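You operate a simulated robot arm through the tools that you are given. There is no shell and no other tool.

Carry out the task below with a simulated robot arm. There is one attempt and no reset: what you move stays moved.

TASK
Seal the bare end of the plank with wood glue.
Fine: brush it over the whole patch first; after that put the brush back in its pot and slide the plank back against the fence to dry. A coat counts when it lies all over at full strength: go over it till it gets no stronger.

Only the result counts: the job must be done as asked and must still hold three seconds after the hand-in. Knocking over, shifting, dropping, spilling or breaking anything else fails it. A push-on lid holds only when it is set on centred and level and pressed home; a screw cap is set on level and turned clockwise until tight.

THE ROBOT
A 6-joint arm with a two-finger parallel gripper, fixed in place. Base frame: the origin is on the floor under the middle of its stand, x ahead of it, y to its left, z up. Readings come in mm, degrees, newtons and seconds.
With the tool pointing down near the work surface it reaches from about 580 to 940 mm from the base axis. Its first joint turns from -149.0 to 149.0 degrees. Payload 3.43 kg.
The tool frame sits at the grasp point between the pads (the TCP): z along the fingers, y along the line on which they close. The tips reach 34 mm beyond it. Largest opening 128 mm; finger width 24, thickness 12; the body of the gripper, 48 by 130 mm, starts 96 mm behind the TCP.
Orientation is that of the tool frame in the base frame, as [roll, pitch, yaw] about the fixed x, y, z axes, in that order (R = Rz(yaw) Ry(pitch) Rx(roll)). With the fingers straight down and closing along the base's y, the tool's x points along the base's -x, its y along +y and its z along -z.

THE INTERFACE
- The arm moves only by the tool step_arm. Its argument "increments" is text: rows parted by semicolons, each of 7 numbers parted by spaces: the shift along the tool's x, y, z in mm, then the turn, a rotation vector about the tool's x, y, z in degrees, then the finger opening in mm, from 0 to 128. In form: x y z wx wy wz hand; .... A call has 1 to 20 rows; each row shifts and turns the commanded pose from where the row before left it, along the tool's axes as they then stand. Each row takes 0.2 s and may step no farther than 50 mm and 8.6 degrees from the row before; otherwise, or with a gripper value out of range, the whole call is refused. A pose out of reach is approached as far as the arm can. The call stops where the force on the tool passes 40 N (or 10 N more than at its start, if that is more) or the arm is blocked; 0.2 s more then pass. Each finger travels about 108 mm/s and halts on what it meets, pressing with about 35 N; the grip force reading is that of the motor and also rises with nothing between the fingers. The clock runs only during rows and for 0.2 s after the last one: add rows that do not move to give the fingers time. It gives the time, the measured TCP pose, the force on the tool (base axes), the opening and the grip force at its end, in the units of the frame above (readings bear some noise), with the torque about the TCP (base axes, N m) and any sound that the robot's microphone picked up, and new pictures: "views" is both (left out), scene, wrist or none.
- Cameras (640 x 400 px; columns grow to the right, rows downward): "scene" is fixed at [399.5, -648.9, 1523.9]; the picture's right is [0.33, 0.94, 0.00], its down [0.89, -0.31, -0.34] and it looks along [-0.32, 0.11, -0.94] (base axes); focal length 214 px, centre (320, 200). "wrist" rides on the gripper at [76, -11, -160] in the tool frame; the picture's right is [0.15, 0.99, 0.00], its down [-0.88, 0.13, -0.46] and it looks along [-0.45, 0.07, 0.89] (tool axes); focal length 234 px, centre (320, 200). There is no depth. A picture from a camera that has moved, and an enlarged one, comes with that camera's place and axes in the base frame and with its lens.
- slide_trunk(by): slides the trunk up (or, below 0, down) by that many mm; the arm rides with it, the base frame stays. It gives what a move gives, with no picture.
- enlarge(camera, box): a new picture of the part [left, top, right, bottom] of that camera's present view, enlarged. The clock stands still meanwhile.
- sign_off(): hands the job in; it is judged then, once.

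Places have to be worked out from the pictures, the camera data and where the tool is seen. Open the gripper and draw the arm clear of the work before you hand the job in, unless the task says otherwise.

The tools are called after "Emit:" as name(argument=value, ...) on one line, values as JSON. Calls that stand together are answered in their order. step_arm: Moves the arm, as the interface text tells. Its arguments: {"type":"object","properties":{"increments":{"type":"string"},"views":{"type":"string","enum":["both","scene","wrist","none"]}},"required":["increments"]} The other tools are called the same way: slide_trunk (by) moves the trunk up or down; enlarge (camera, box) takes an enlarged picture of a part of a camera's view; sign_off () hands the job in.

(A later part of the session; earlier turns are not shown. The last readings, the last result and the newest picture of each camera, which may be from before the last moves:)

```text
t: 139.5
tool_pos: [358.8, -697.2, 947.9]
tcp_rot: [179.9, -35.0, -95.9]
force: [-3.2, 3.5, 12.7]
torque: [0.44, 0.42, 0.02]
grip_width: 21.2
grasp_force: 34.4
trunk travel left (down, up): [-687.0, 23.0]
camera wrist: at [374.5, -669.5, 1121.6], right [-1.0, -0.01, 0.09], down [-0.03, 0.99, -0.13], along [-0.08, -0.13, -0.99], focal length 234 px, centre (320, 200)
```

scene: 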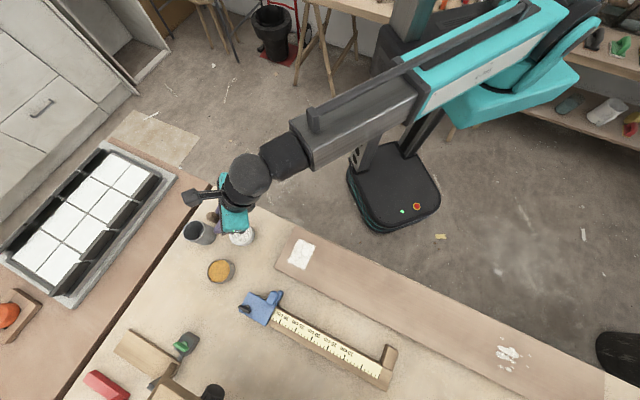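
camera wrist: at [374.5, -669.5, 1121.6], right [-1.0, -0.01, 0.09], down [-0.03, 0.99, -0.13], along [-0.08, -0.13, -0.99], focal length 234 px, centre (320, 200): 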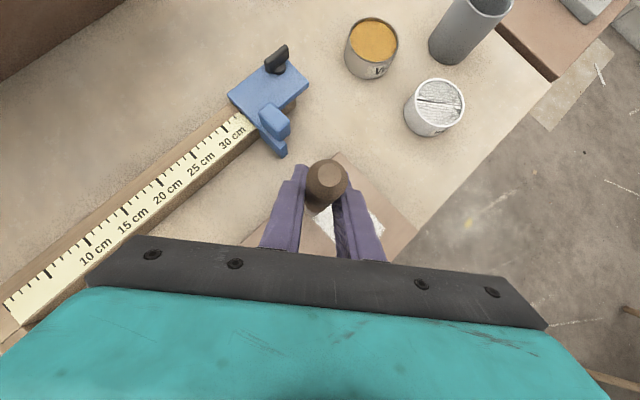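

One more stroke at the inner edge, then lift away toward the can to compare the coat.

Emit:
step_arm(increments="-5.1 -5 -3.6 0 0 0 10; -5.7 8.54 -3.97 0 0 0 10; -5.7 8.54 -3.97 0 0 0 10; -5.7 8.54 -3.97 0 0 0 10; -5.7 8.54 -3.97 0 0 0 10; -5.7 8.54 -3.97 0 0 0 10; -5.7 8.54 -3.97 0 0 0 10; -5.7 8.54 -3.97 0 0 0 10; -5.7 8.54 -3.97 0 0 0 10; 17.2 0 -24.6 0 0 0 10; 17.2 0 -24.6 0 0 0 10; 30.8 19 21.4 0 0 0 10; 30.8 19 21.4 0 0 0 10; 30.8 19 21.4 0 0 0 10; 30.8 19 21.4 0 0 0 10; 30.8 19 21.4 0 0 0 10", views="both")

Emit:
enlarge(camera="scene", box=[260, 215, 340, 275])

Emit:
enlarge(camera="scene", box=[285, 235, 317, 272])

```text
t: 142.9
tool_pos: [190.4, -808.3, 1006.5]
tcp_rot: [179.7, -34.8, -95.9]
force: [0.2, 0.3, -1.5]
torque: [-0.04, -0.03, -0.01]
grip_width: 21.4
grasp_force: 34.5
trunk travel left (down, up): [-687.0, 23.0]
camera wrist: at [205.4, -779.8, 1181.6], right [-1.0, -0.02, 0.09], down [-0.03, 0.99, -0.13], along [-0.08, -0.13, -0.99], focal length 234 px, centre (320, 200)
```

scene: 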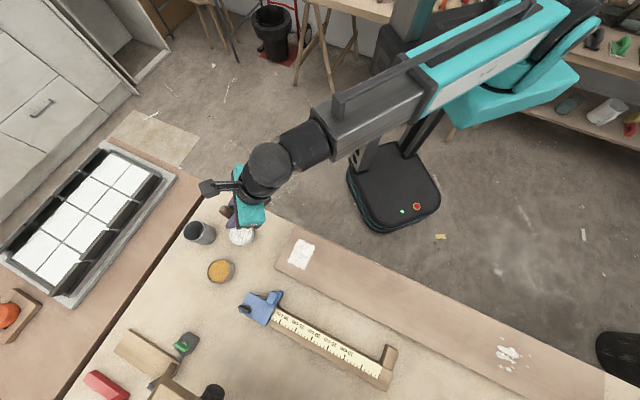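
wrist: 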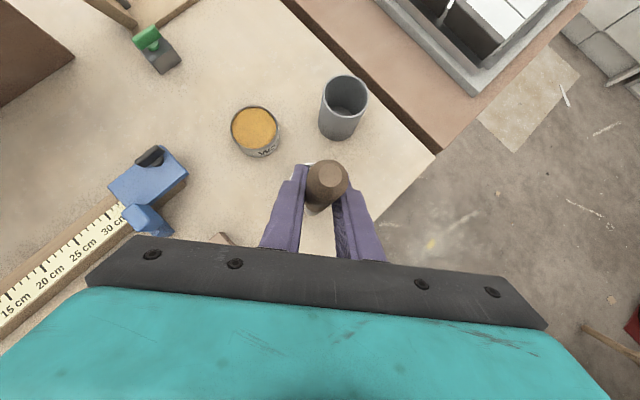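

```text
6.67 times, centred on (300, 245) of scene
camera zoom: at [399.5, -648.9, 1523.9], right [0.33, 0.94, 0.0], down [0.89, -0.31, -0.34], along [-0.32, 0.11, -0.94], focal length 1430 px, centre (453, -100)
```

zoom: 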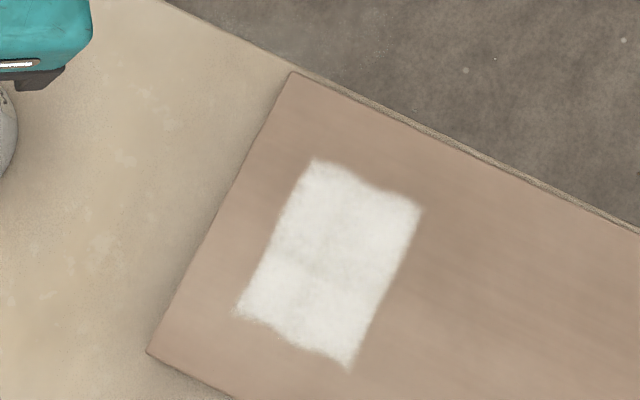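

```text
10.81 times, centred on (301, 254) of scene
camera zoom: at [399.5, -648.9, 1523.9], right [0.33, 0.94, 0.0], down [0.89, -0.31, -0.34], along [-0.32, 0.11, -0.94], focal length 2319 px, centre (525, -378)
```

zoom: 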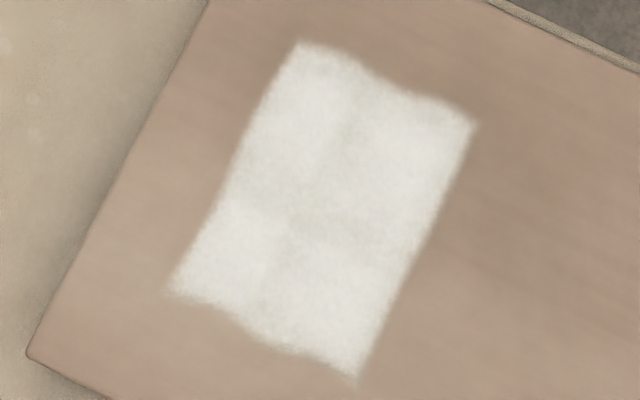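

The coat looks even after the second pass. To be sure that it is at full strength I'll dip once more and do a third pass, then compare the same zoom.

Emit:
step_arm(increments="31.5 2.1 22 0 0 0 10; -12.6 0 18 0 0 0 10; -12.6 0 18 0 0 0 10; -1.14 0 1.64 0 0 0 10; -0.57 0 0.82 0 0 0 10; 0 0 0 0 0 0 10", views="none")

```text
t: 144.3
tool_pos: [184.0, -843.9, 960.6]
tcp_rot: [179.8, -34.8, -95.9]
force: [0.1, 0.0, -0.4]
torque: [0.03, 0.01, 0.02]
grip_width: 21.4
grasp_force: 35.1
trunk travel left (down, up): [-687.0, 23.0]
```

Emit:
step_arm(increments="-1.14 0 1.64 0 0 0 10; -0.57 0 0.82 0 0 0 10; 0 0 0 0 0 0 10", views="none")

```text
t: 145.1
tool_pos: [183.5, -844.3, 958.7]
tcp_rot: [179.7, -35.1, -96.0]
force: [-1.3, 0.7, 4.2]
torque: [0.1, 0.07, 0.0]
grip_width: 21.2
grasp_force: 35.0
trunk travel left (down, up): [-687.0, 23.0]
```

Emit:
step_arm(increments="-0.57 0 0.82 0 0 0 10; 0 0 0 0 0 0 10; 11.4 0 -16.4 0 0 0 10; 11.4 0 -16.4 0 0 0 10; -30.3 -13 -21.1 0 0 0 10; -30.3 -13 -21.1 0 0 0 10; -30.3 -13 -21.1 0 0 0 10; -30.3 -13 -21.1 0 0 0 10; -30.3 -13 -21.1 0 0 0 10; -13.7 0 19.7 0 0 0 10; -13.2 0 18.9 0 0 0 10; -0.57 0 0.82 0 0 0 10; -0.57 0 0.82 0 0 0 10; 0 0 0 0 0 0 10", views="none")

```text
t: 148.1
tool_pos: [268.3, -666.7, 947.4]
tcp_rot: [179.7, -34.8, -96.0]
force: [0.0, 1.0, 1.8]
torque: [0.1, 0.0, -0.01]
grip_width: 21.2
grasp_force: 35.3
trunk travel left (down, up): [-687.0, 23.0]
```

Emit:
step_arm(increments="-0.68 0 0.98 0 0 0 10; -6.36 -6.31 -4.44 0 0 0 10; -6.36 -6.31 -4.44 0 0 0 10; -6.36 -6.31 -4.44 0 0 0 10; -6.36 -6.31 -4.44 0 0 0 10; -6.36 -6.31 -4.44 0 0 0 10; 5.17 -7.76 3.6 0 0 0 10; 6.36 6.31 4.44 0 0 0 10; 6.36 6.31 4.44 0 0 0 10; 6.36 6.31 4.44 0 0 0 10; 6.36 6.31 4.44 0 0 0 10; 6.36 6.31 4.44 0 0 0 10; 5.17 -7.76 3.6 0 0 0 10; -6.36 -6.31 -4.44 0 0 0 10; -6.36 -6.31 -4.44 0 0 0 10; -6.36 -6.31 -4.44 0 0 0 10; -6.36 -6.31 -4.44 0 0 0 10; -6.36 -6.31 -4.44 0 0 0 10; 5.17 -7.76 3.6 0 0 0 10", views="none")

Emit:
step_arm(increments="6.36 6.31 4.44 0 0 0 10; 6.36 6.31 4.44 0 0 0 10; 6.36 6.31 4.44 0 0 0 10; 6.36 6.31 4.44 0 0 0 10; 6.36 6.31 4.44 0 0 0 10; 5.17 -7.76 3.6 0 0 0 10; -6.36 -6.31 -4.44 0 0 0 10; -6.36 -6.31 -4.44 0 0 0 10; -6.36 -6.31 -4.44 0 0 0 10; -6.36 -6.31 -4.44 0 0 0 10; -6.36 -6.31 -4.44 0 0 0 10; 5.17 -7.76 3.6 0 0 0 10; 6.36 6.31 4.44 0 0 0 10; 6.36 6.31 4.44 0 0 0 10; 6.36 6.31 4.44 0 0 0 10; 6.36 6.31 4.44 0 0 0 10; 6.36 6.31 4.44 0 0 0 10; 5.17 -7.76 3.6 0 0 0 10", views="none")

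Emit:
step_arm(increments="-6.36 -6.31 -4.44 0 0 0 10; -6.36 -6.31 -4.44 0 0 0 10; -6.36 -6.31 -4.44 0 0 0 10; -6.36 -6.31 -4.44 0 0 0 10; -6.36 -6.31 -4.44 0 0 0 10; 5.17 -7.76 3.6 0 0 0 10; 6.36 6.31 4.44 0 0 0 10; 6.36 6.31 4.44 0 0 0 10; 6.36 6.31 4.44 0 0 0 10; 6.36 6.31 4.44 0 0 0 10; 6.36 6.31 4.44 0 0 0 10; 5.17 -7.76 3.6 0 0 0 10; -6.36 -6.31 -4.44 0 0 0 10; -6.36 -6.31 -4.44 0 0 0 10; -6.36 -6.31 -4.44 0 0 0 10; -6.36 -6.31 -4.44 0 0 0 10; -6.36 -6.31 -4.44 0 0 0 10", views="both")

```text
t: 152.1
tool_pos: [324.2, -653.2, 946.3]
tcp_rot: [179.7, -34.9, -95.9]
force: [-3.8, 4.0, 12.1]
torque: [0.36, 0.41, 0.01]
grip_width: 21.3
grasp_force: 34.8
trunk travel left (down, up): [-687.0, 23.0]
```

```text
t: 155.9
tool_pos: [308.4, -710.6, 945.8]
tcp_rot: [179.6, -35.0, -95.9]
force: [-1.6, -0.2, 3.7]
torque: [0.01, 0.22, 0.01]
grip_width: 21.1
grasp_force: 34.9
trunk travel left (down, up): [-687.0, 23.0]
```

```text
t: 159.5
tool_pos: [359.9, -689.4, 945.3]
tcp_rot: [179.8, -35.0, -95.9]
force: [-0.9, -1.5, 4.5]
torque: [-0.17, 0.12, -0.01]
grip_width: 21.2
grasp_force: 35.0
trunk travel left (down, up): [-687.0, 23.0]
camera wrist: at [375.3, -660.9, 1120.3], right [-1.0, -0.01, 0.09], down [-0.03, 0.99, -0.13], along [-0.09, -0.13, -0.99], focal length 234 px, centre (320, 200)
```

scene: 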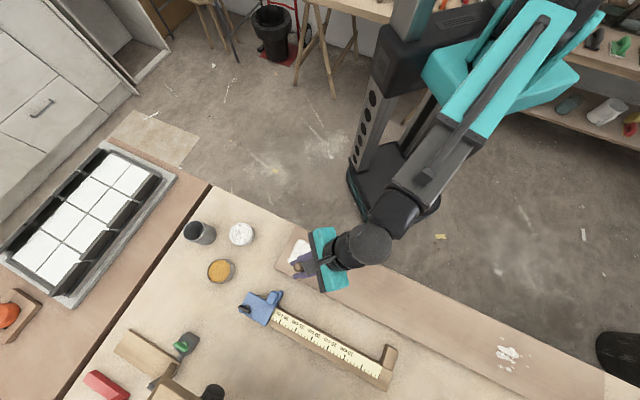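
wrist: 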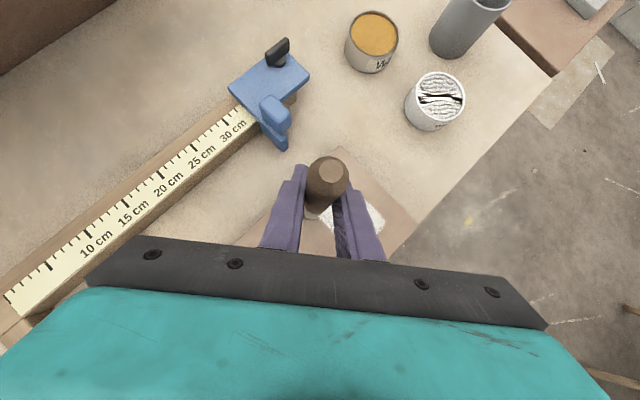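

Third pass done. I'll lift off, move away and compare the coat in the same zoom.

Emit:
step_arm(increments="17.2 0 -24.6 0 0 0 10; 17.2 0 -24.6 0 0 0 10; 27 34 18.9 0 0 0 10; 27 34 18.9 0 0 0 10; 27 34 18.9 0 0 0 10; 27 34 18.9 0 0 0 10", views="scene")

Emit:
enlarge(camera="scene", box=[285, 235, 317, 272])

Emit:
enlarge(camera="scene", box=[260, 215, 340, 275])

```text
t: 160.9
tool_pos: [210.6, -806.9, 1006.2]
tcp_rot: [179.7, -34.9, -95.9]
force: [-0.2, 0.5, 0.3]
torque: [0.0, 0.02, -0.04]
grip_width: 21.5
grasp_force: 35.0
trunk travel left (down, up): [-687.0, 23.0]
```

scene: 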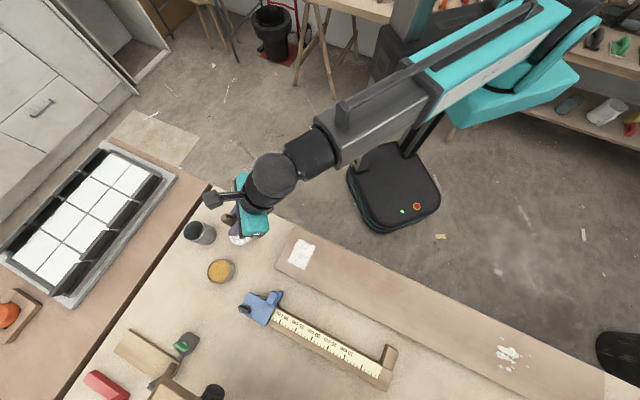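

```text
10.81 times, centred on (301, 254) of scene
camera zoom: at [399.5, -648.9, 1523.9], right [0.33, 0.94, 0.0], down [0.89, -0.31, -0.34], along [-0.32, 0.11, -0.94], focal length 2319 px, centre (525, -378)
```

zoom: 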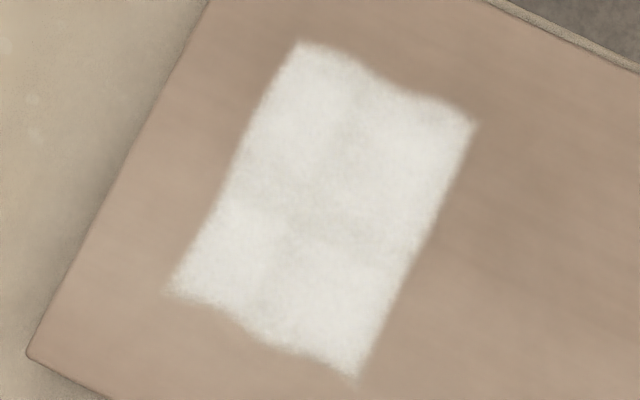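

```text
6.67 times, centred on (300, 245) of scene
camera zoom: at [399.5, -648.9, 1523.9], right [0.33, 0.94, 0.0], down [0.89, -0.31, -0.34], along [-0.32, 0.11, -0.94], focal length 1430 px, centre (453, -100)
```

zoom: 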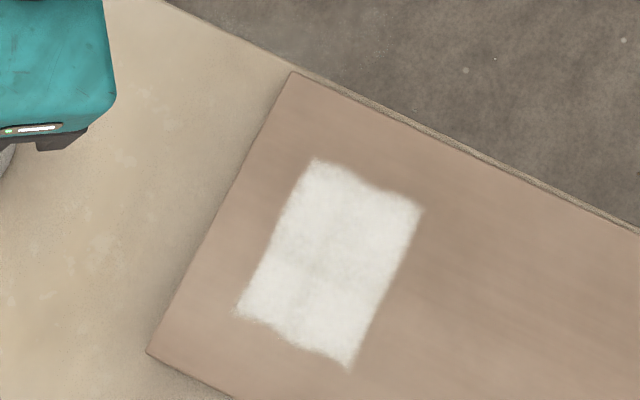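

No change from the previous coat, so it is at full strength all over. Now I'll return the brush: rise and move above the pot centre (147, −965).

Emit:
step_arm(increments="11.4 0 -16.4 0 0 0 10; 14.3 0 -20.5 0 0 0 10; 33.6 11.6 23.4 0 0 0 10; 33.6 11.6 23.4 0 0 0 10; 33.6 11.6 23.4 0 0 0 10; 33.6 11.6 23.4 0 0 0 10", views="both")

Emit:
enlarge(camera="scene", box=[130, 190, 250, 265])

Emit:
enlarge(camera="wrist", box=[270, 140, 370, 250])

```text
t: 162.3
tool_pos: [146.6, -965.5, 1049.6]
tcp_rot: [179.6, -34.9, -95.9]
force: [0.1, -0.8, 0.0]
torque: [0.0, 0.0, 0.02]
grip_width: 21.2
grasp_force: 34.8
trunk travel left (down, up): [-687.0, 23.0]
camera wrist: at [162.4, -938.0, 1224.8], right [-1.0, -0.02, 0.09], down [-0.03, 0.99, -0.13], along [-0.08, -0.13, -0.99], focal length 234 px, centre (320, 200)
```

scene: 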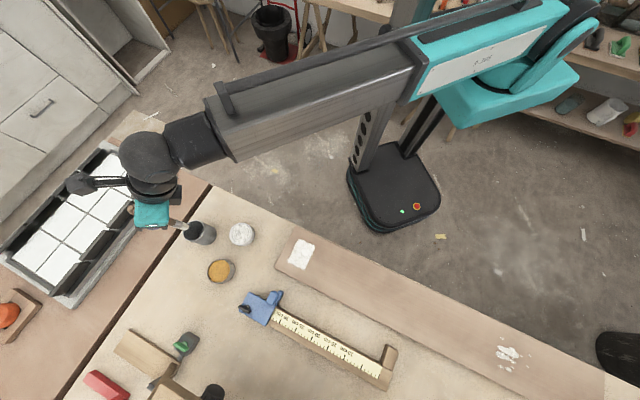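
wrist: 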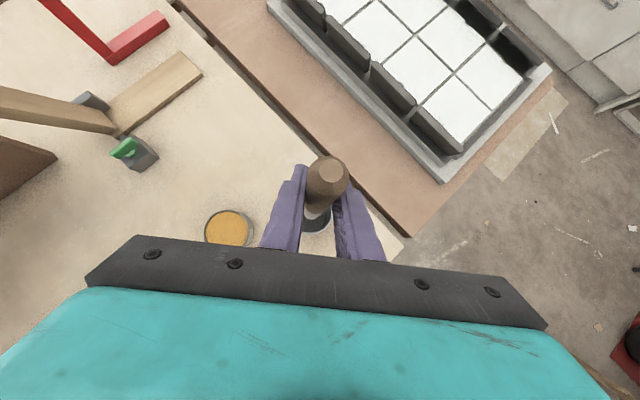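

```text
5.33 times, centred on (190, 228) of scene
camera zoom: at [399.5, -648.9, 1523.9], right [0.33, 0.94, 0.0], down [0.89, -0.31, -0.34], along [-0.32, 0.11, -0.94], focal length 1144 px, centre (1013, 53)
```

zoom: 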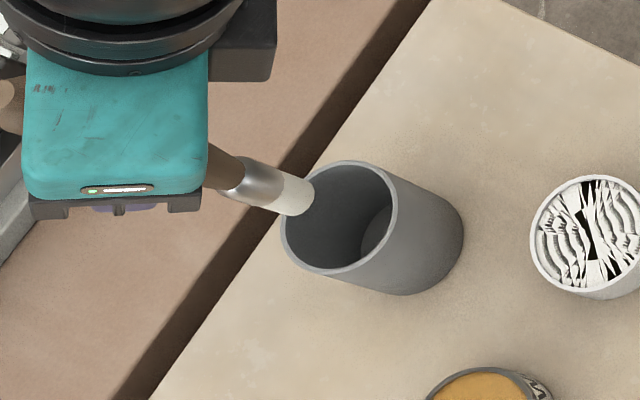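

```text
3.64 times, centred on (320, 195) of wrist
camera zoom: at [162.4, -938.0, 1224.8], right [-1.0, -0.02, 0.09], down [-0.03, 0.99, -0.13], along [-0.08, -0.13, -0.99], focal length 852 px, centre (320, 218)
```

zoom: 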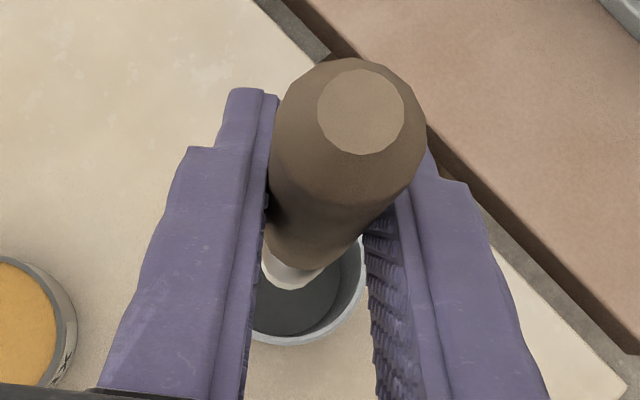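

The tip is centred over the pot. I'll lower it inside, watching the forces.

Emit:
step_arm(increments="-17.2 0 24.6 0 0 0 10; -17.2 0 24.6 0 0 0 10; -17.2 0 24.6 0 0 0 10; -5.7 0 8.2 0 0 0 10", views="none")

Emit:
step_arm(increments="-2.3 0 3.3 0 0 0 10; -2.3 0 3.3 0 0 0 10", views="wrist")

```text
t: 163.3
tool_pos: [146.5, -965.0, 950.4]
tcp_rot: [179.8, -35.0, -96.0]
force: [0.4, -0.3, -0.7]
torque: [-0.04, -0.04, -0.01]
grip_width: 21.0
grasp_force: 35.0
trunk travel left (down, up): [-687.0, 23.0]
```

```text
t: 163.9
tool_pos: [147.3, -963.6, 942.5]
tcp_rot: [179.7, -34.9, -95.9]
force: [0.7, 0.1, -1.3]
torque: [0.0, 0.0, -0.04]
grip_width: 21.2
grasp_force: 34.7
trunk travel left (down, up): [-687.0, 23.0]
camera wrist: at [162.4, -936.4, 1117.5], right [-1.0, -0.01, 0.09], down [-0.03, 0.99, -0.13], along [-0.09, -0.13, -0.99], focal length 234 px, centre (320, 200)
```

wrist: 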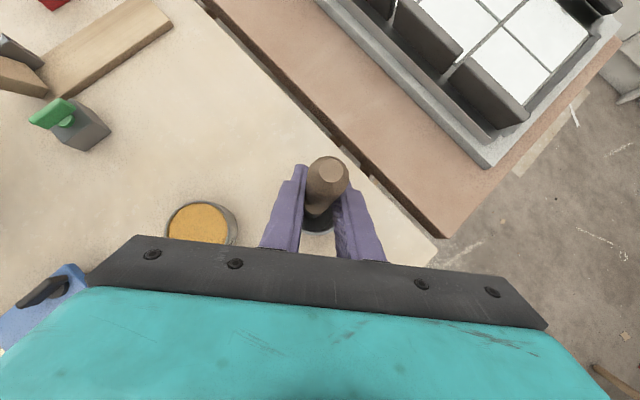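

Inside the pot with no contact yet (tip ≈ 816). I'll continue in small steps to the pot's floor.

Emit:
step_arm(increments="-2.3 0 3.3 0 0 0 10; -1.14 0 1.64 0 0 0 10; -1.14 0 1.64 0 0 0 10", views="none")

Emit:
step_arm(increments="-1.14 0 1.64 0 0 0 10; -1.14 0 1.64 0 0 0 10", views="none")

```text
t: 164.7
tool_pos: [147.8, -963.1, 935.0]
tcp_rot: [179.7, -34.9, -95.9]
force: [0.4, -0.5, 0.3]
torque: [0.03, -0.04, 0.01]
grip_width: 21.1
grasp_force: 34.7
trunk travel left (down, up): [-687.0, 23.0]
```

```text
t: 165.3
tool_pos: [147.2, -964.8, 932.1]
tcp_rot: [179.8, -35.0, -95.9]
force: [-0.7, 0.0, -0.5]
torque: [-0.02, 0.01, -0.02]
grip_width: 21.1
grasp_force: 35.4
trunk travel left (down, up): [-687.0, 23.0]
```

Emit:
step_arm(increments="-1.14 0 1.64 0 0 0 10; -0.57 0 0.82 0 0 0 10; 0 0 0 0 0 0 10", views="none")

Emit:
step_arm(increments="-0.57 0 0.82 0 0 0 10; -0.57 0 0.82 0 0 0 10; 0 0 0 0 0 0 10", views="none")

```text
t: 166.1
tool_pos: [147.5, -963.9, 928.1]
tcp_rot: [179.6, -34.8, -95.9]
force: [0.1, 0.5, 0.0]
torque: [0.02, 0.01, 0.0]
grip_width: 21.2
grasp_force: 34.9
trunk travel left (down, up): [-687.0, 23.0]
```

```text
t: 166.9
tool_pos: [147.0, -963.8, 928.1]
tcp_rot: [179.8, -35.0, -95.8]
force: [-0.3, 1.2, 2.9]
torque: [0.05, -0.04, 0.01]
grip_width: 21.2
grasp_force: 34.8
trunk travel left (down, up): [-687.0, 23.0]
```

The bristles rest on the pot's floor (3 N). I'll open the fingers and look.

Emit:
step_arm(increments="0 0 0 0 0 0 24; 0 0 0 0 0 0 30; 0 0 0 0 0 0 50; 0 0 0 0 0 0 80; 0 0 0 0 0 0 80", views="both")

Emit:
enlarge(camera="wrist", box=[260, 140, 380, 260])

Emit:
enlarge(camera="scene", box=[150, 190, 250, 265])

```text
t: 168.1
tool_pos: [147.0, -964.5, 926.2]
tcp_rot: [179.8, -34.9, -95.9]
force: [0.3, -0.3, 0.8]
torque: [0.03, -0.02, -0.04]
grip_width: 79.8
grasp_force: 0.0
trunk travel left (down, up): [-687.0, 23.0]
camera wrist: at [162.6, -936.3, 1100.7], right [-1.0, -0.01, 0.09], down [-0.03, 0.99, -0.13], along [-0.09, -0.13, -0.99], focal length 234 px, centre (320, 200)
```

scene: 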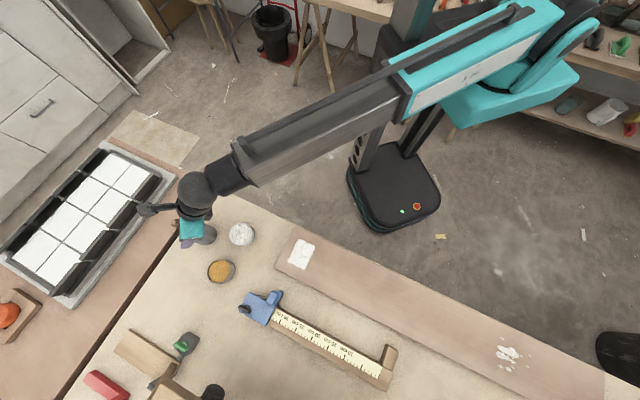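
wrist: 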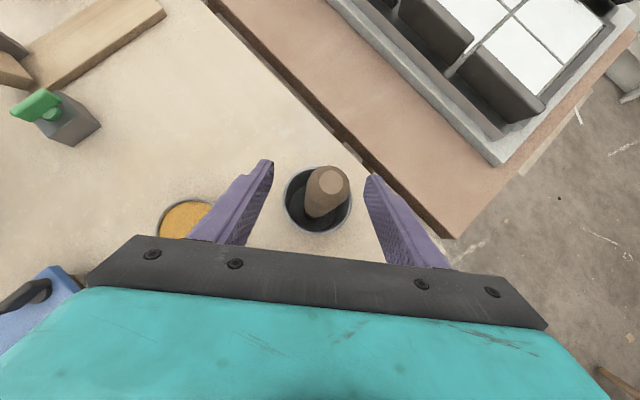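

```text
3.33 times, centred on (320, 200) of wrist
camera zoom: at [162.6, -936.3, 1100.7], right [-1.0, -0.01, 0.09], down [-0.03, 0.99, -0.13], along [-0.09, -0.13, -0.99], focal length 781 px, centre (320, 200)
```

zoom: 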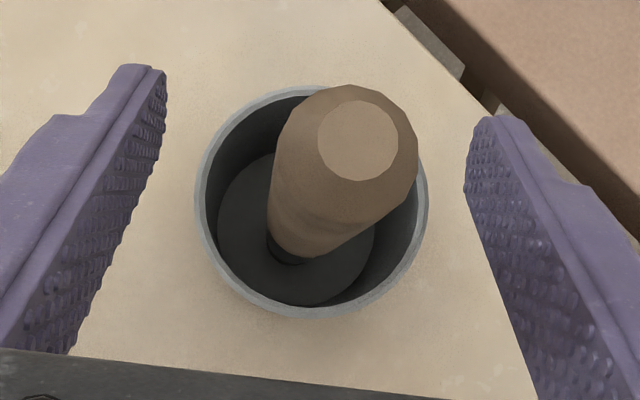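

```text
5.33 times, centred on (200, 228) of scene
camera zoom: at [399.5, -648.9, 1523.9], right [0.33, 0.94, 0.0], down [0.89, -0.31, -0.34], along [-0.32, 0.11, -0.94], focal length 1144 px, centre (960, 53)
```

zoom: 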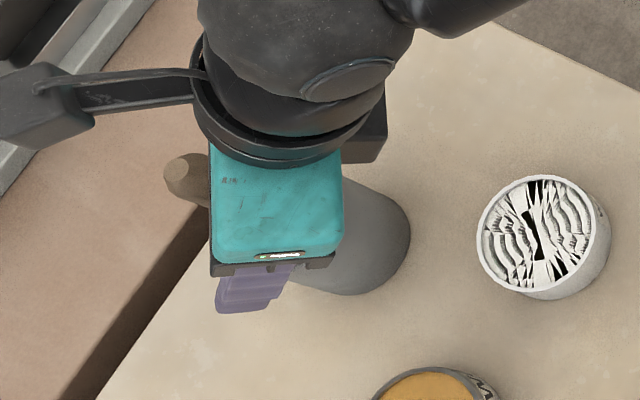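

The brush stands in its pot. I'll open fully and back out along the tool axis.

Emit:
step_arm(increments="0 0 0 0 0 0 120; 0 0 0 0 0 0 128; 0 0 -25 0 0 0 128; 0 0 -40 0 0 0 128; 0 0 -45 0 0 0 128; 0 0 -45 0 0 0 128", views="both")

Emit:
enlarge(camera="wrist", box=[260, 100, 380, 220])

```text
t: 169.5
tool_pos: [156.7, -874.2, 1052.7]
tcp_rot: [179.7, -34.9, -95.9]
force: [-0.3, 0.4, -0.4]
torque: [0.01, 0.0, 0.02]
grip_width: 127.9
grasp_force: 0.2
trunk travel left (down, up): [-687.0, 23.0]
camera wrist: at [171.4, -846.7, 1228.3], right [-1.0, -0.02, 0.09], down [-0.03, 0.99, -0.13], along [-0.09, -0.13, -0.99], focal length 234 px, centre (320, 200)
```

scene: 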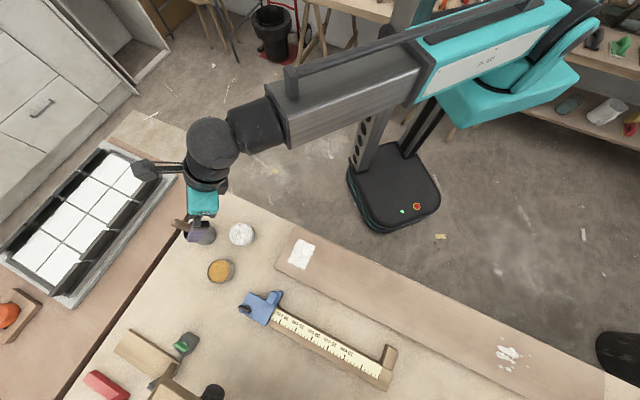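
wrist: 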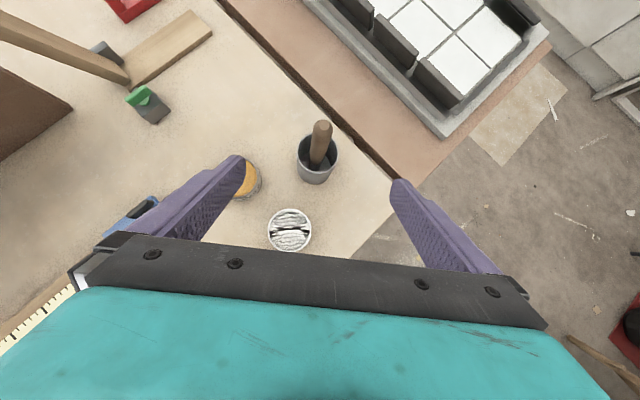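

```text
3.33 times, centred on (320, 160) of wrist
camera zoom: at [171.4, -846.7, 1228.3], right [-1.0, -0.02, 0.09], down [-0.03, 0.99, -0.13], along [-0.09, -0.13, -0.99], focal length 781 px, centre (320, 333)
```

zoom: 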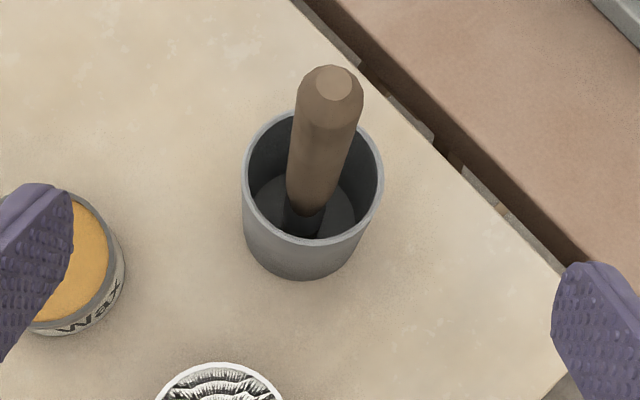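

The brush is back, upright in its pot. Next is the plank: I'll move above the area between plank and fence bar to measure the gap and the fence's contact faces.

Emit:
step_arm(increments="-28.4 -30.9 -14.9 0 0 0 128; -28.4 -30.9 -14.9 0 0 0 128; -28.4 -30.9 -14.9 0 0 0 128; -28.4 -30.9 -14.9 0 0 0 128; -28.4 -30.9 -14.9 0 0 0 128; -28.4 -30.9 -14.9 0 0 0 128; -28.4 -30.9 -14.9 0 0 0 128; -28.4 -30.9 -14.9 0 0 0 128; -28.4 -30.9 -14.9 0 0 0 128; -28.4 -30.9 -14.9 0 0 0 128", views="both")

Emit:
enlarge(camera="wrist", box=[220, 60, 420, 200])

Emit:
enlarge(camera="scene", box=[150, 190, 260, 270])

```text
t: 171.7
tool_pos: [498.6, -591.9, 1011.4]
tcp_rot: [179.7, -34.9, -95.9]
force: [-0.2, -0.1, 0.6]
torque: [0.04, 0.0, 0.01]
grip_width: 127.8
grasp_force: 0.0
trunk travel left (down, up): [-687.0, 23.0]
camera wrist: at [514.1, -564.5, 1186.5], right [-1.0, -0.01, 0.09], down [-0.03, 0.99, -0.13], along [-0.09, -0.13, -0.99], focal length 234 px, centre (320, 200)
```

scene: 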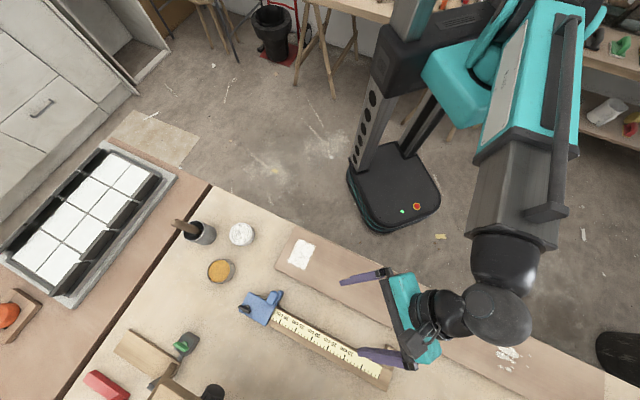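
wrist: 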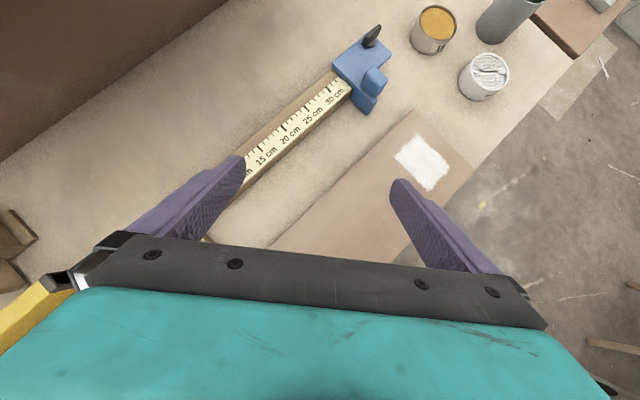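

```text
2.86 times, centred on (320, 130) of wrist
camera zoom: at [514.1, -564.5, 1186.5], right [-1.0, -0.01, 0.09], down [-0.03, 0.99, -0.13], along [-0.09, -0.13, -0.99], focal length 669 px, centre (320, 400)
```

zoom: 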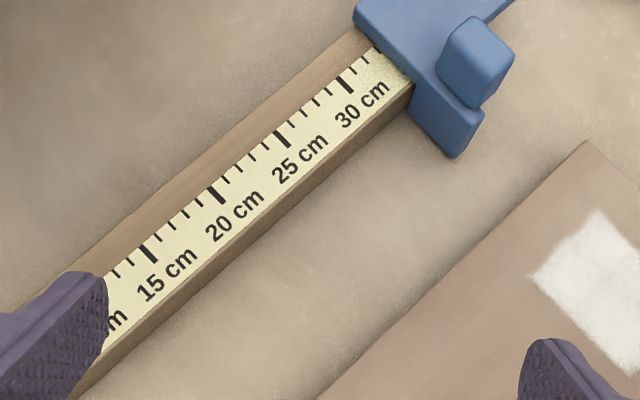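

```text
5.00 times, centred on (205, 230) of scene
camera zoom: at [399.5, -648.9, 1523.9], right [0.33, 0.94, 0.0], down [0.89, -0.31, -0.34], along [-0.32, 0.11, -0.94], focal length 1072 px, centre (895, 50)
```

zoom: 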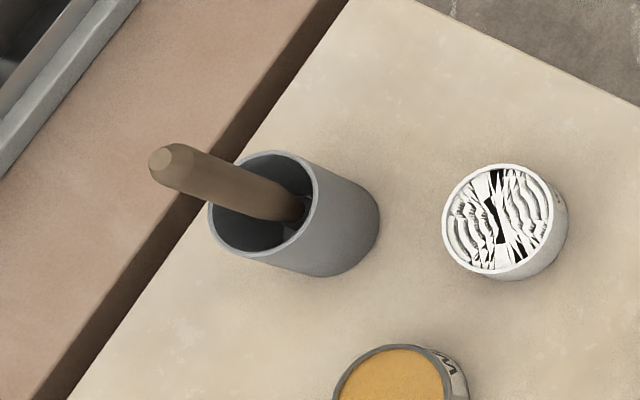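

The bar's wooden end block and the blue stop reach to within about 41–46 mm of the plank's back edge. Before pushing I'll check the rest of the space behind the plank toward its right end for any other fence.

Emit:
step_arm(increments="-29.5 -24.7 -20.6 0 0 0 128; -29.5 -24.7 -20.6 0 0 0 128; -29.5 -24.7 -20.6 0 0 0 128; -29.5 -24.7 -20.6 0 0 0 128; -29.5 -24.7 -20.6 0 0 0 128; -29.5 -24.7 -20.6 0 0 0 128; -29.5 -24.7 -20.6 0 0 0 128", views="both")

Emit:
enlarge(camera="wrist", box=[120, 40, 440, 240])

Emit:
enlarge(camera="scene", box=[260, 270, 420, 390])

```text
t: 173.3
tool_pos: [697.0, -360.2, 1008.9]
tcp_rot: [179.7, -35.0, -96.0]
force: [0.3, -0.2, 0.3]
torque: [-0.03, 0.02, -0.01]
grip_width: 128.1
grasp_force: 0.2
trunk travel left (down, up): [-687.0, 23.0]
camera wrist: at [713.0, -331.6, 1184.6], right [-1.0, -0.01, 0.09], down [-0.03, 0.99, -0.13], along [-0.09, -0.13, -0.99], focal length 234 px, centre (320, 200)
```

scene: 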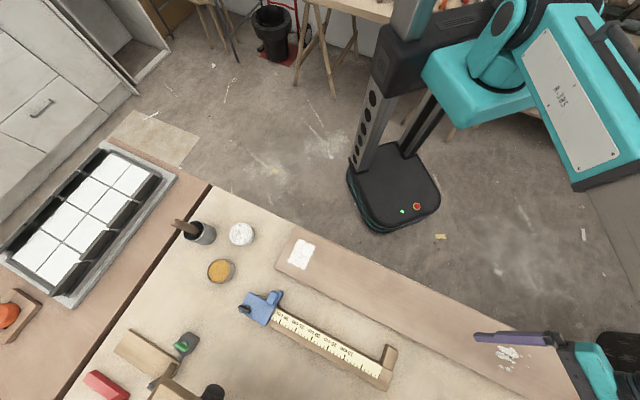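
wrist: 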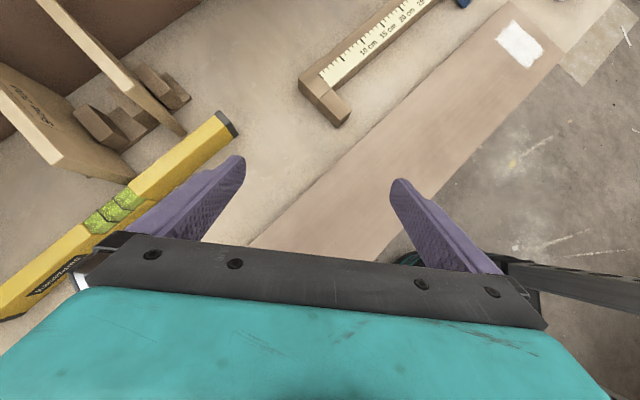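

```text
2.00 times, centred on (280, 140) of wrist
camera zoom: at [713.0, -331.6, 1184.6], right [-1.0, -0.01, 0.09], down [-0.03, 0.99, -0.13], along [-0.09, -0.13, -0.99], focal length 468 px, centre (400, 320)
```

zoom: 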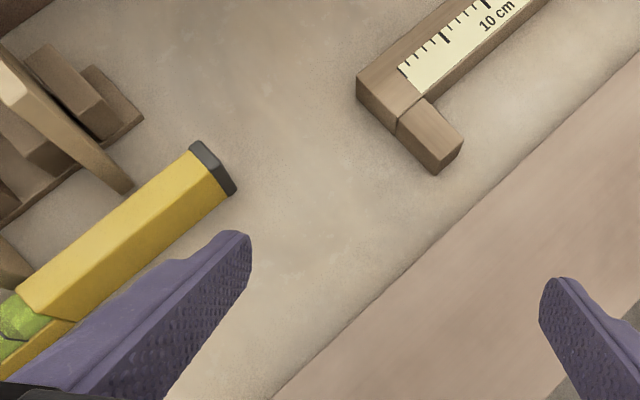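

```text
3.33 times, centred on (340, 330) of scene
camera zoom: at [399.5, -648.9, 1523.9], right [0.33, 0.94, 0.0], down [0.89, -0.31, -0.34], along [-0.32, 0.11, -0.94], focal length 715 px, centre (253, -233)
```

zoom: 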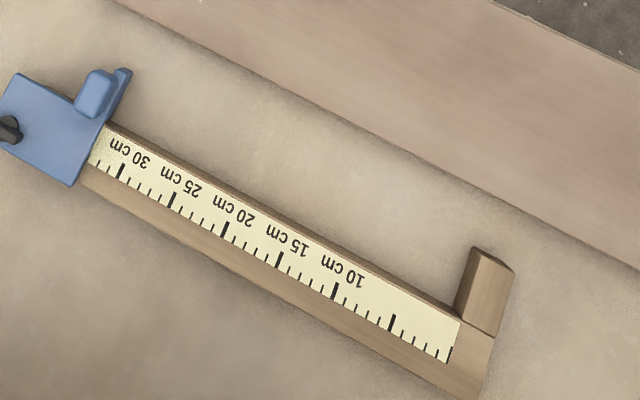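

No other fence exists; the scaled bar with its end block and stop is the fence, about 40–45 mm behind the plank. I'll straighten the tool, close the fingers and go to the plank's front side near its middle, to push it back.

Emit:
step_arm(increments="0 0 0 0 -7 0 60; 0 0 0 0 -7 0 0; 0 0 0 0 -7 0 0; 0 0 0 0 -7 0 0; 0 0 0 0 -7 0 0; 0 0 0 0 0 7.8 0; 0 0 0 0 0 7.8 0; 0 0 0 0 0 7.8 0; 0 0 0 0 0 7.8 0; 0 0 0 0 0 7.8 0; 22.1 36.9 0 0 0 0 0; 22.1 36.9 0 0 0 0 0; 22.1 36.9 0 0 0 0 0; 22.1 36.9 0 0 0 0 0; 0 0 36 0 0 0 0; 0 0 36 0 0 0 0; 0 0 36 0 0 0 0", views="both")

```text
t: 176.9
tool_pos: [530.1, -317.4, 902.5]
tcp_rot: [179.7, -0.2, -135.1]
force: [-0.4, -0.5, 0.3]
torque: [0.0, -0.03, -0.05]
grip_width: 0.2
grasp_force: 32.8
trunk travel left (down, up): [-687.0, 23.0]
camera wrist: at [485.7, -379.3, 1062.8], right [-0.8, 0.6, 0.0], down [0.53, 0.71, 0.45], along [0.27, 0.37, -0.89], focal length 234 px, centre (320, 200)
```

scene: 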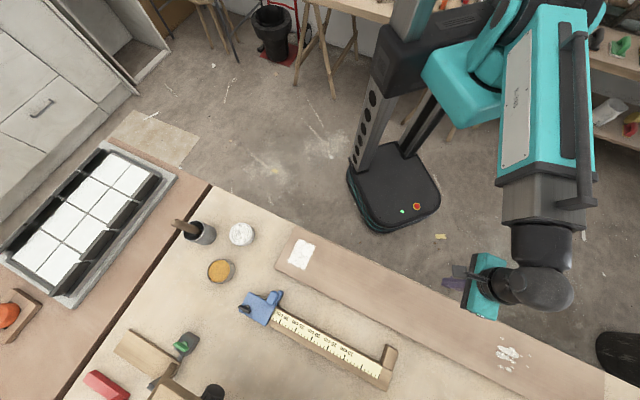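
wrist: 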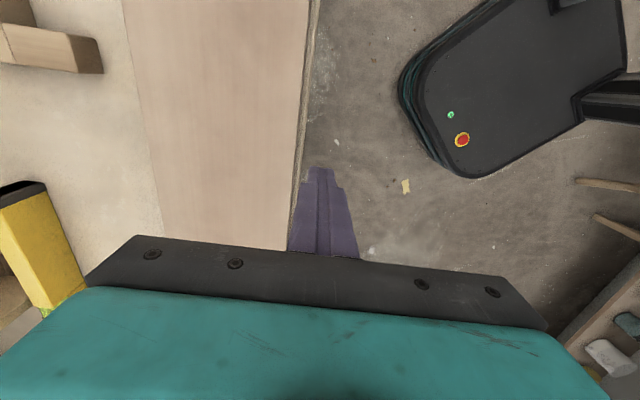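

Emit:
enlarge(camera="wrist", box=[240, 100, 380, 230])

```text
3.08 times, centred on (310, 165) of wrist
camera zoom: at [485.7, -379.3, 1062.8], right [-0.8, 0.6, 0.0], down [0.53, 0.71, 0.45], along [0.27, 0.37, -0.89], focal length 720 px, centre (351, 308)
```

zoom: 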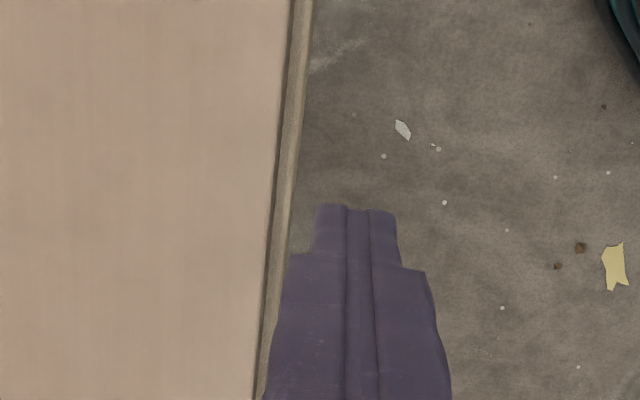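

The plank's front face here is at v ≈ 627, bench edge at v ≈ 620. I'll lower the fingertips to z ≈ 806 (above the bench top, below the plank's top) and approach the plank.

Emit:
step_arm(increments="0 0 31 0 0 0 0; 0 0 31 0 0 0 0; 0 -4 0 0 0 0 0; 0 -4 0 0 0 0 0", views="none")

Emit:
step_arm(increments="0 -3 0 0 0 0 0; 0 -3 0 0 0 0 0", views="wrist")

```text
t: 177.9
tool_pos: [534.1, -324.1, 841.1]
tcp_rot: [179.8, -0.1, -135.0]
force: [-0.5, 0.4, -1.0]
torque: [0.01, -0.01, 0.0]
grip_width: 0.0
grasp_force: 32.7
trunk travel left (down, up): [-687.0, 23.0]
```

```text
t: 178.5
tool_pos: [538.1, -327.7, 841.6]
tcp_rot: [179.8, -0.1, -135.1]
force: [-0.3, -0.2, 0.4]
torque: [0.0, -0.01, -0.02]
grip_width: 0.1
grasp_force: 33.2
trunk travel left (down, up): [-687.0, 23.0]
camera wrist: at [494.1, -389.0, 1001.5], right [-0.8, 0.6, 0.0], down [0.53, 0.71, 0.45], along [0.27, 0.37, -0.89], focal length 234 px, centre (320, 200)
```

wrist: 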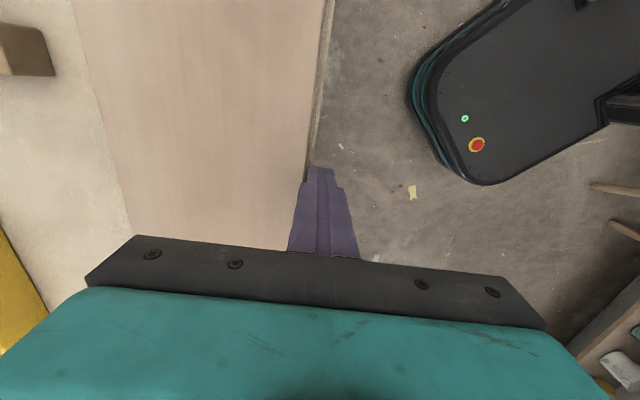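

Emit:
step_arm(increments="0 -2 0 0 0 0 0; 0 -2 0 0 0 0 0; 0 -2 0 0 0 0 0", views="none")

Emit:
step_arm(increments="0 -2 0 0 0 0 0; 0 -2 0 0 0 0 0; 0 -2 0 0 0 0 0", views="wrist")

```text
t: 179.3
tool_pos: [541.7, -330.2, 841.2]
tcp_rot: [179.7, -0.1, -135.1]
force: [-5.0, 4.5, -1.4]
torque: [0.1, 0.15, 0.02]
grip_width: 0.2
grasp_force: 32.7
trunk travel left (down, up): [-687.0, 23.0]
```

```text
t: 180.1
tool_pos: [546.4, -335.0, 840.9]
tcp_rot: [179.8, -0.1, -135.2]
force: [-6.7, 6.2, 2.4]
torque: [0.12, 0.1, 0.07]
grip_width: 0.0
grasp_force: 33.7
trunk travel left (down, up): [-687.0, 23.0]
camera wrist: at [502.2, -397.1, 1001.9], right [-0.8, 0.6, 0.0], down [0.53, 0.71, 0.46], along [0.27, 0.37, -0.89], focal length 234 px, centre (320, 200)
```

wrist: 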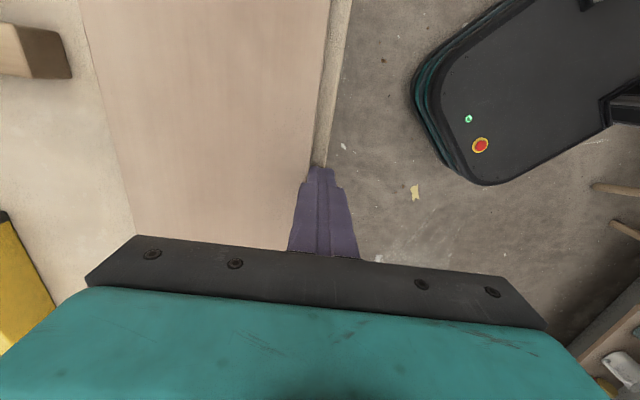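

The plank slides with about 9 N of push. I'll keep pushing it straight back in small steps and check its alignment.

Emit:
step_arm(increments="0 -2.5 0 0 0 0 0; 0 -2.5 0 0 0 0 0; 0 -2.5 0 0 0 0 0; 0 -2.5 0 0 0 0 0; 0 -2.5 0 0 0 0 0; 0 -2.5 0 0 0 0 0", views="both")

Emit:
enlarge(camera="scene", box=[230, 220, 430, 400])

```text
t: 181.5
tool_pos: [557.4, -347.1, 841.0]
tcp_rot: [179.8, 0.0, -135.1]
force: [-4.3, 4.6, 2.6]
torque: [0.13, 0.09, -0.08]
grip_width: 0.0
grasp_force: 32.9
trunk travel left (down, up): [-687.0, 23.0]
camera wrist: at [513.0, -408.0, 1001.9], right [-0.8, 0.6, 0.0], down [0.53, 0.71, 0.46], along [0.27, 0.37, -0.89], focal length 234 px, centre (320, 200)
```

scene: 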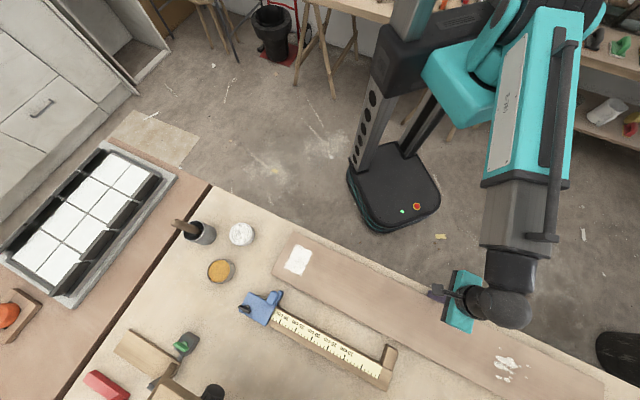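
wrist: 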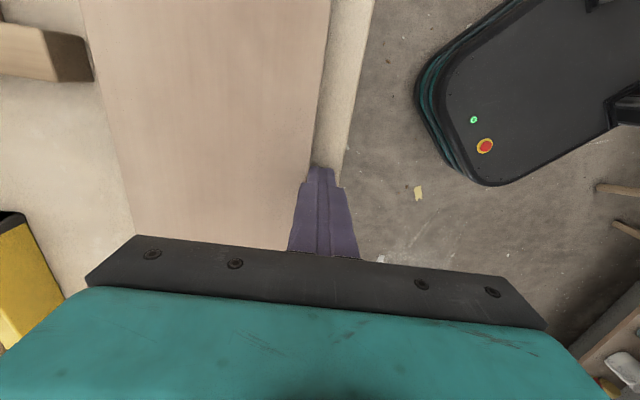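

```text
2.22 times, centred on (330, 310) of scene
camera zoom: at [399.5, -648.9, 1523.9], right [0.33, 0.94, 0.0], down [0.89, -0.31, -0.34], along [-0.32, 0.11, -0.94], focal length 477 px, centre (298, -44)
```

zoom: 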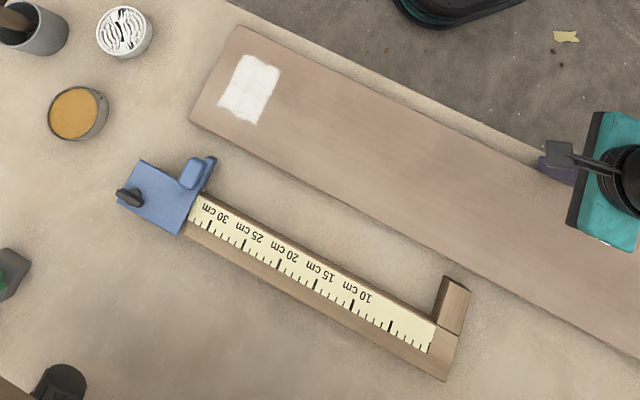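

The plank moved about 24 mm and stayed parallel. I'll push 9 mm more here, then finish from a point between the two fence contacts.

Emit:
step_arm(increments="0 -2.25 0 0 0 0 0; 0 -2.25 0 0 0 0 0; 0 -2.25 0 0 0 0 0; 0 -2.25 0 0 0 0 0; 0 0 0 0 0 0 0", views="both")

Emit:
enlarge(camera="scene", box=[350, 310, 440, 390])

Emit:
enlarge(camera="scene", box=[230, 250, 330, 330])

```text
t: 182.7
tool_pos: [564.1, -352.2, 842.0]
tcp_rot: [179.9, -0.1, -135.1]
force: [-5.2, 4.5, 1.4]
torque: [0.12, 0.14, -0.03]
grip_width: 0.0
grasp_force: 33.2
trunk travel left (down, up): [-687.0, 23.0]
camera wrist: at [519.3, -414.2, 1001.9], right [-0.8, 0.6, 0.0], down [0.53, 0.71, 0.45], along [0.27, 0.37, -0.89], focal length 234 px, centre (320, 200)
```

scene: 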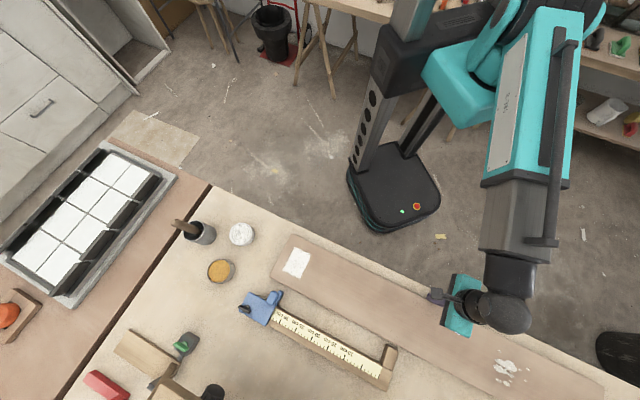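
wrist: 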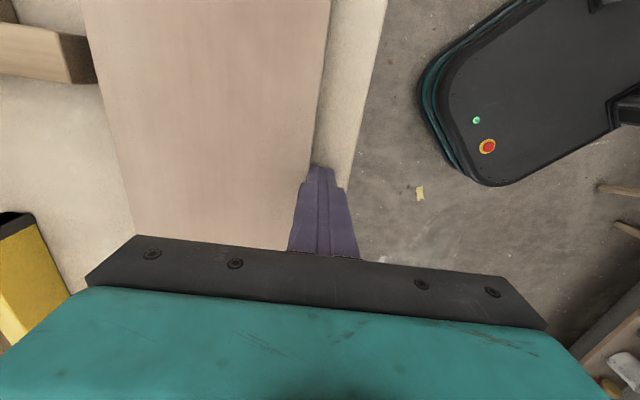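

```text
5.00 times, centred on (395, 350) of scene
camera zoom: at [399.5, -648.9, 1523.9], right [0.33, 0.94, 0.0], down [0.89, -0.31, -0.34], along [-0.32, 0.11, -0.94], focal length 1072 px, centre (-55, -550)
```

zoom: 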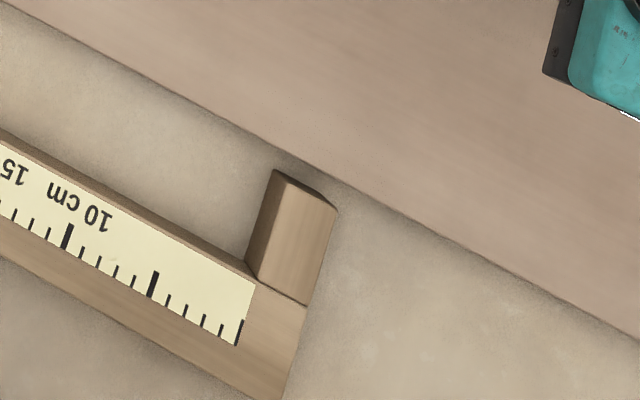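

```text
5.00 times, centred on (280, 290) of scene
camera zoom: at [399.5, -648.9, 1523.9], right [0.33, 0.94, 0.0], down [0.89, -0.31, -0.34], along [-0.32, 0.11, -0.94], focal length 1072 px, centre (520, -250)
```

zoom: 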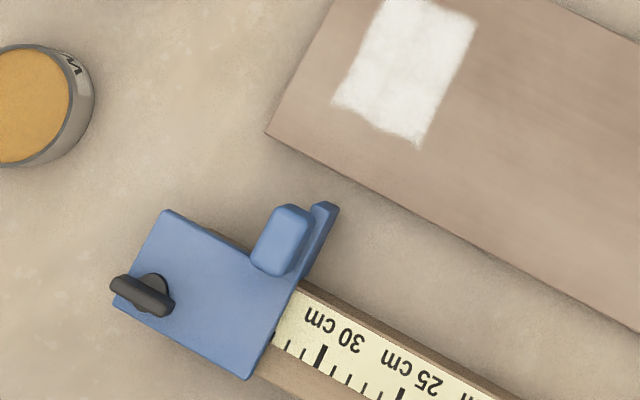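

The end block is now ~11 mm from the plank and the blue stop ~17 mm. I'll back off, move along the front to u ≈ −100 (between the two contacts) and push gently until both seat.

Emit:
step_arm(increments="0 10 0 0 0 0 0; 50 0 0 0 0 0 0; 50 0 0 0 0 0 0; 50 0 0 0 0 0 0; 50 0 0 0 0 0 0; 50 0 0 0 0 0 0; 0 -6 0 0 0 0 0", views="wrist")

Emit:
step_arm(increments="0 -2 0 0 0 0 0; 0 -2 0 0 0 0 0; 0 -2 0 0 0 0 0", views="none")

```text
t: 184.3
tool_pos: [383.4, -525.6, 840.2]
tcp_rot: [179.8, -0.1, -135.1]
force: [-0.1, 0.1, 0.6]
torque: [0.01, 0.04, 0.02]
grip_width: 0.1
grasp_force: 32.7
trunk travel left (down, up): [-687.0, 23.0]
camera wrist: at [340.0, -588.6, 1001.6], right [-0.8, 0.6, 0.0], down [0.53, 0.71, 0.45], along [0.27, 0.37, -0.89], focal length 234 px, centre (320, 200)
```

wrist: 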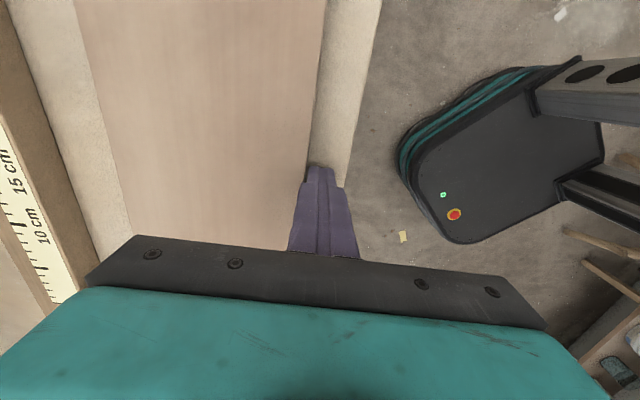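

```text
t: 185.1
tool_pos: [386.7, -530.1, 841.8]
tcp_rot: [179.7, 0.0, -135.1]
force: [-4.8, 4.9, 3.8]
torque: [0.07, 0.1, -0.03]
grip_width: 0.0
grasp_force: 32.9
trunk travel left (down, up): [-687.0, 23.0]
```

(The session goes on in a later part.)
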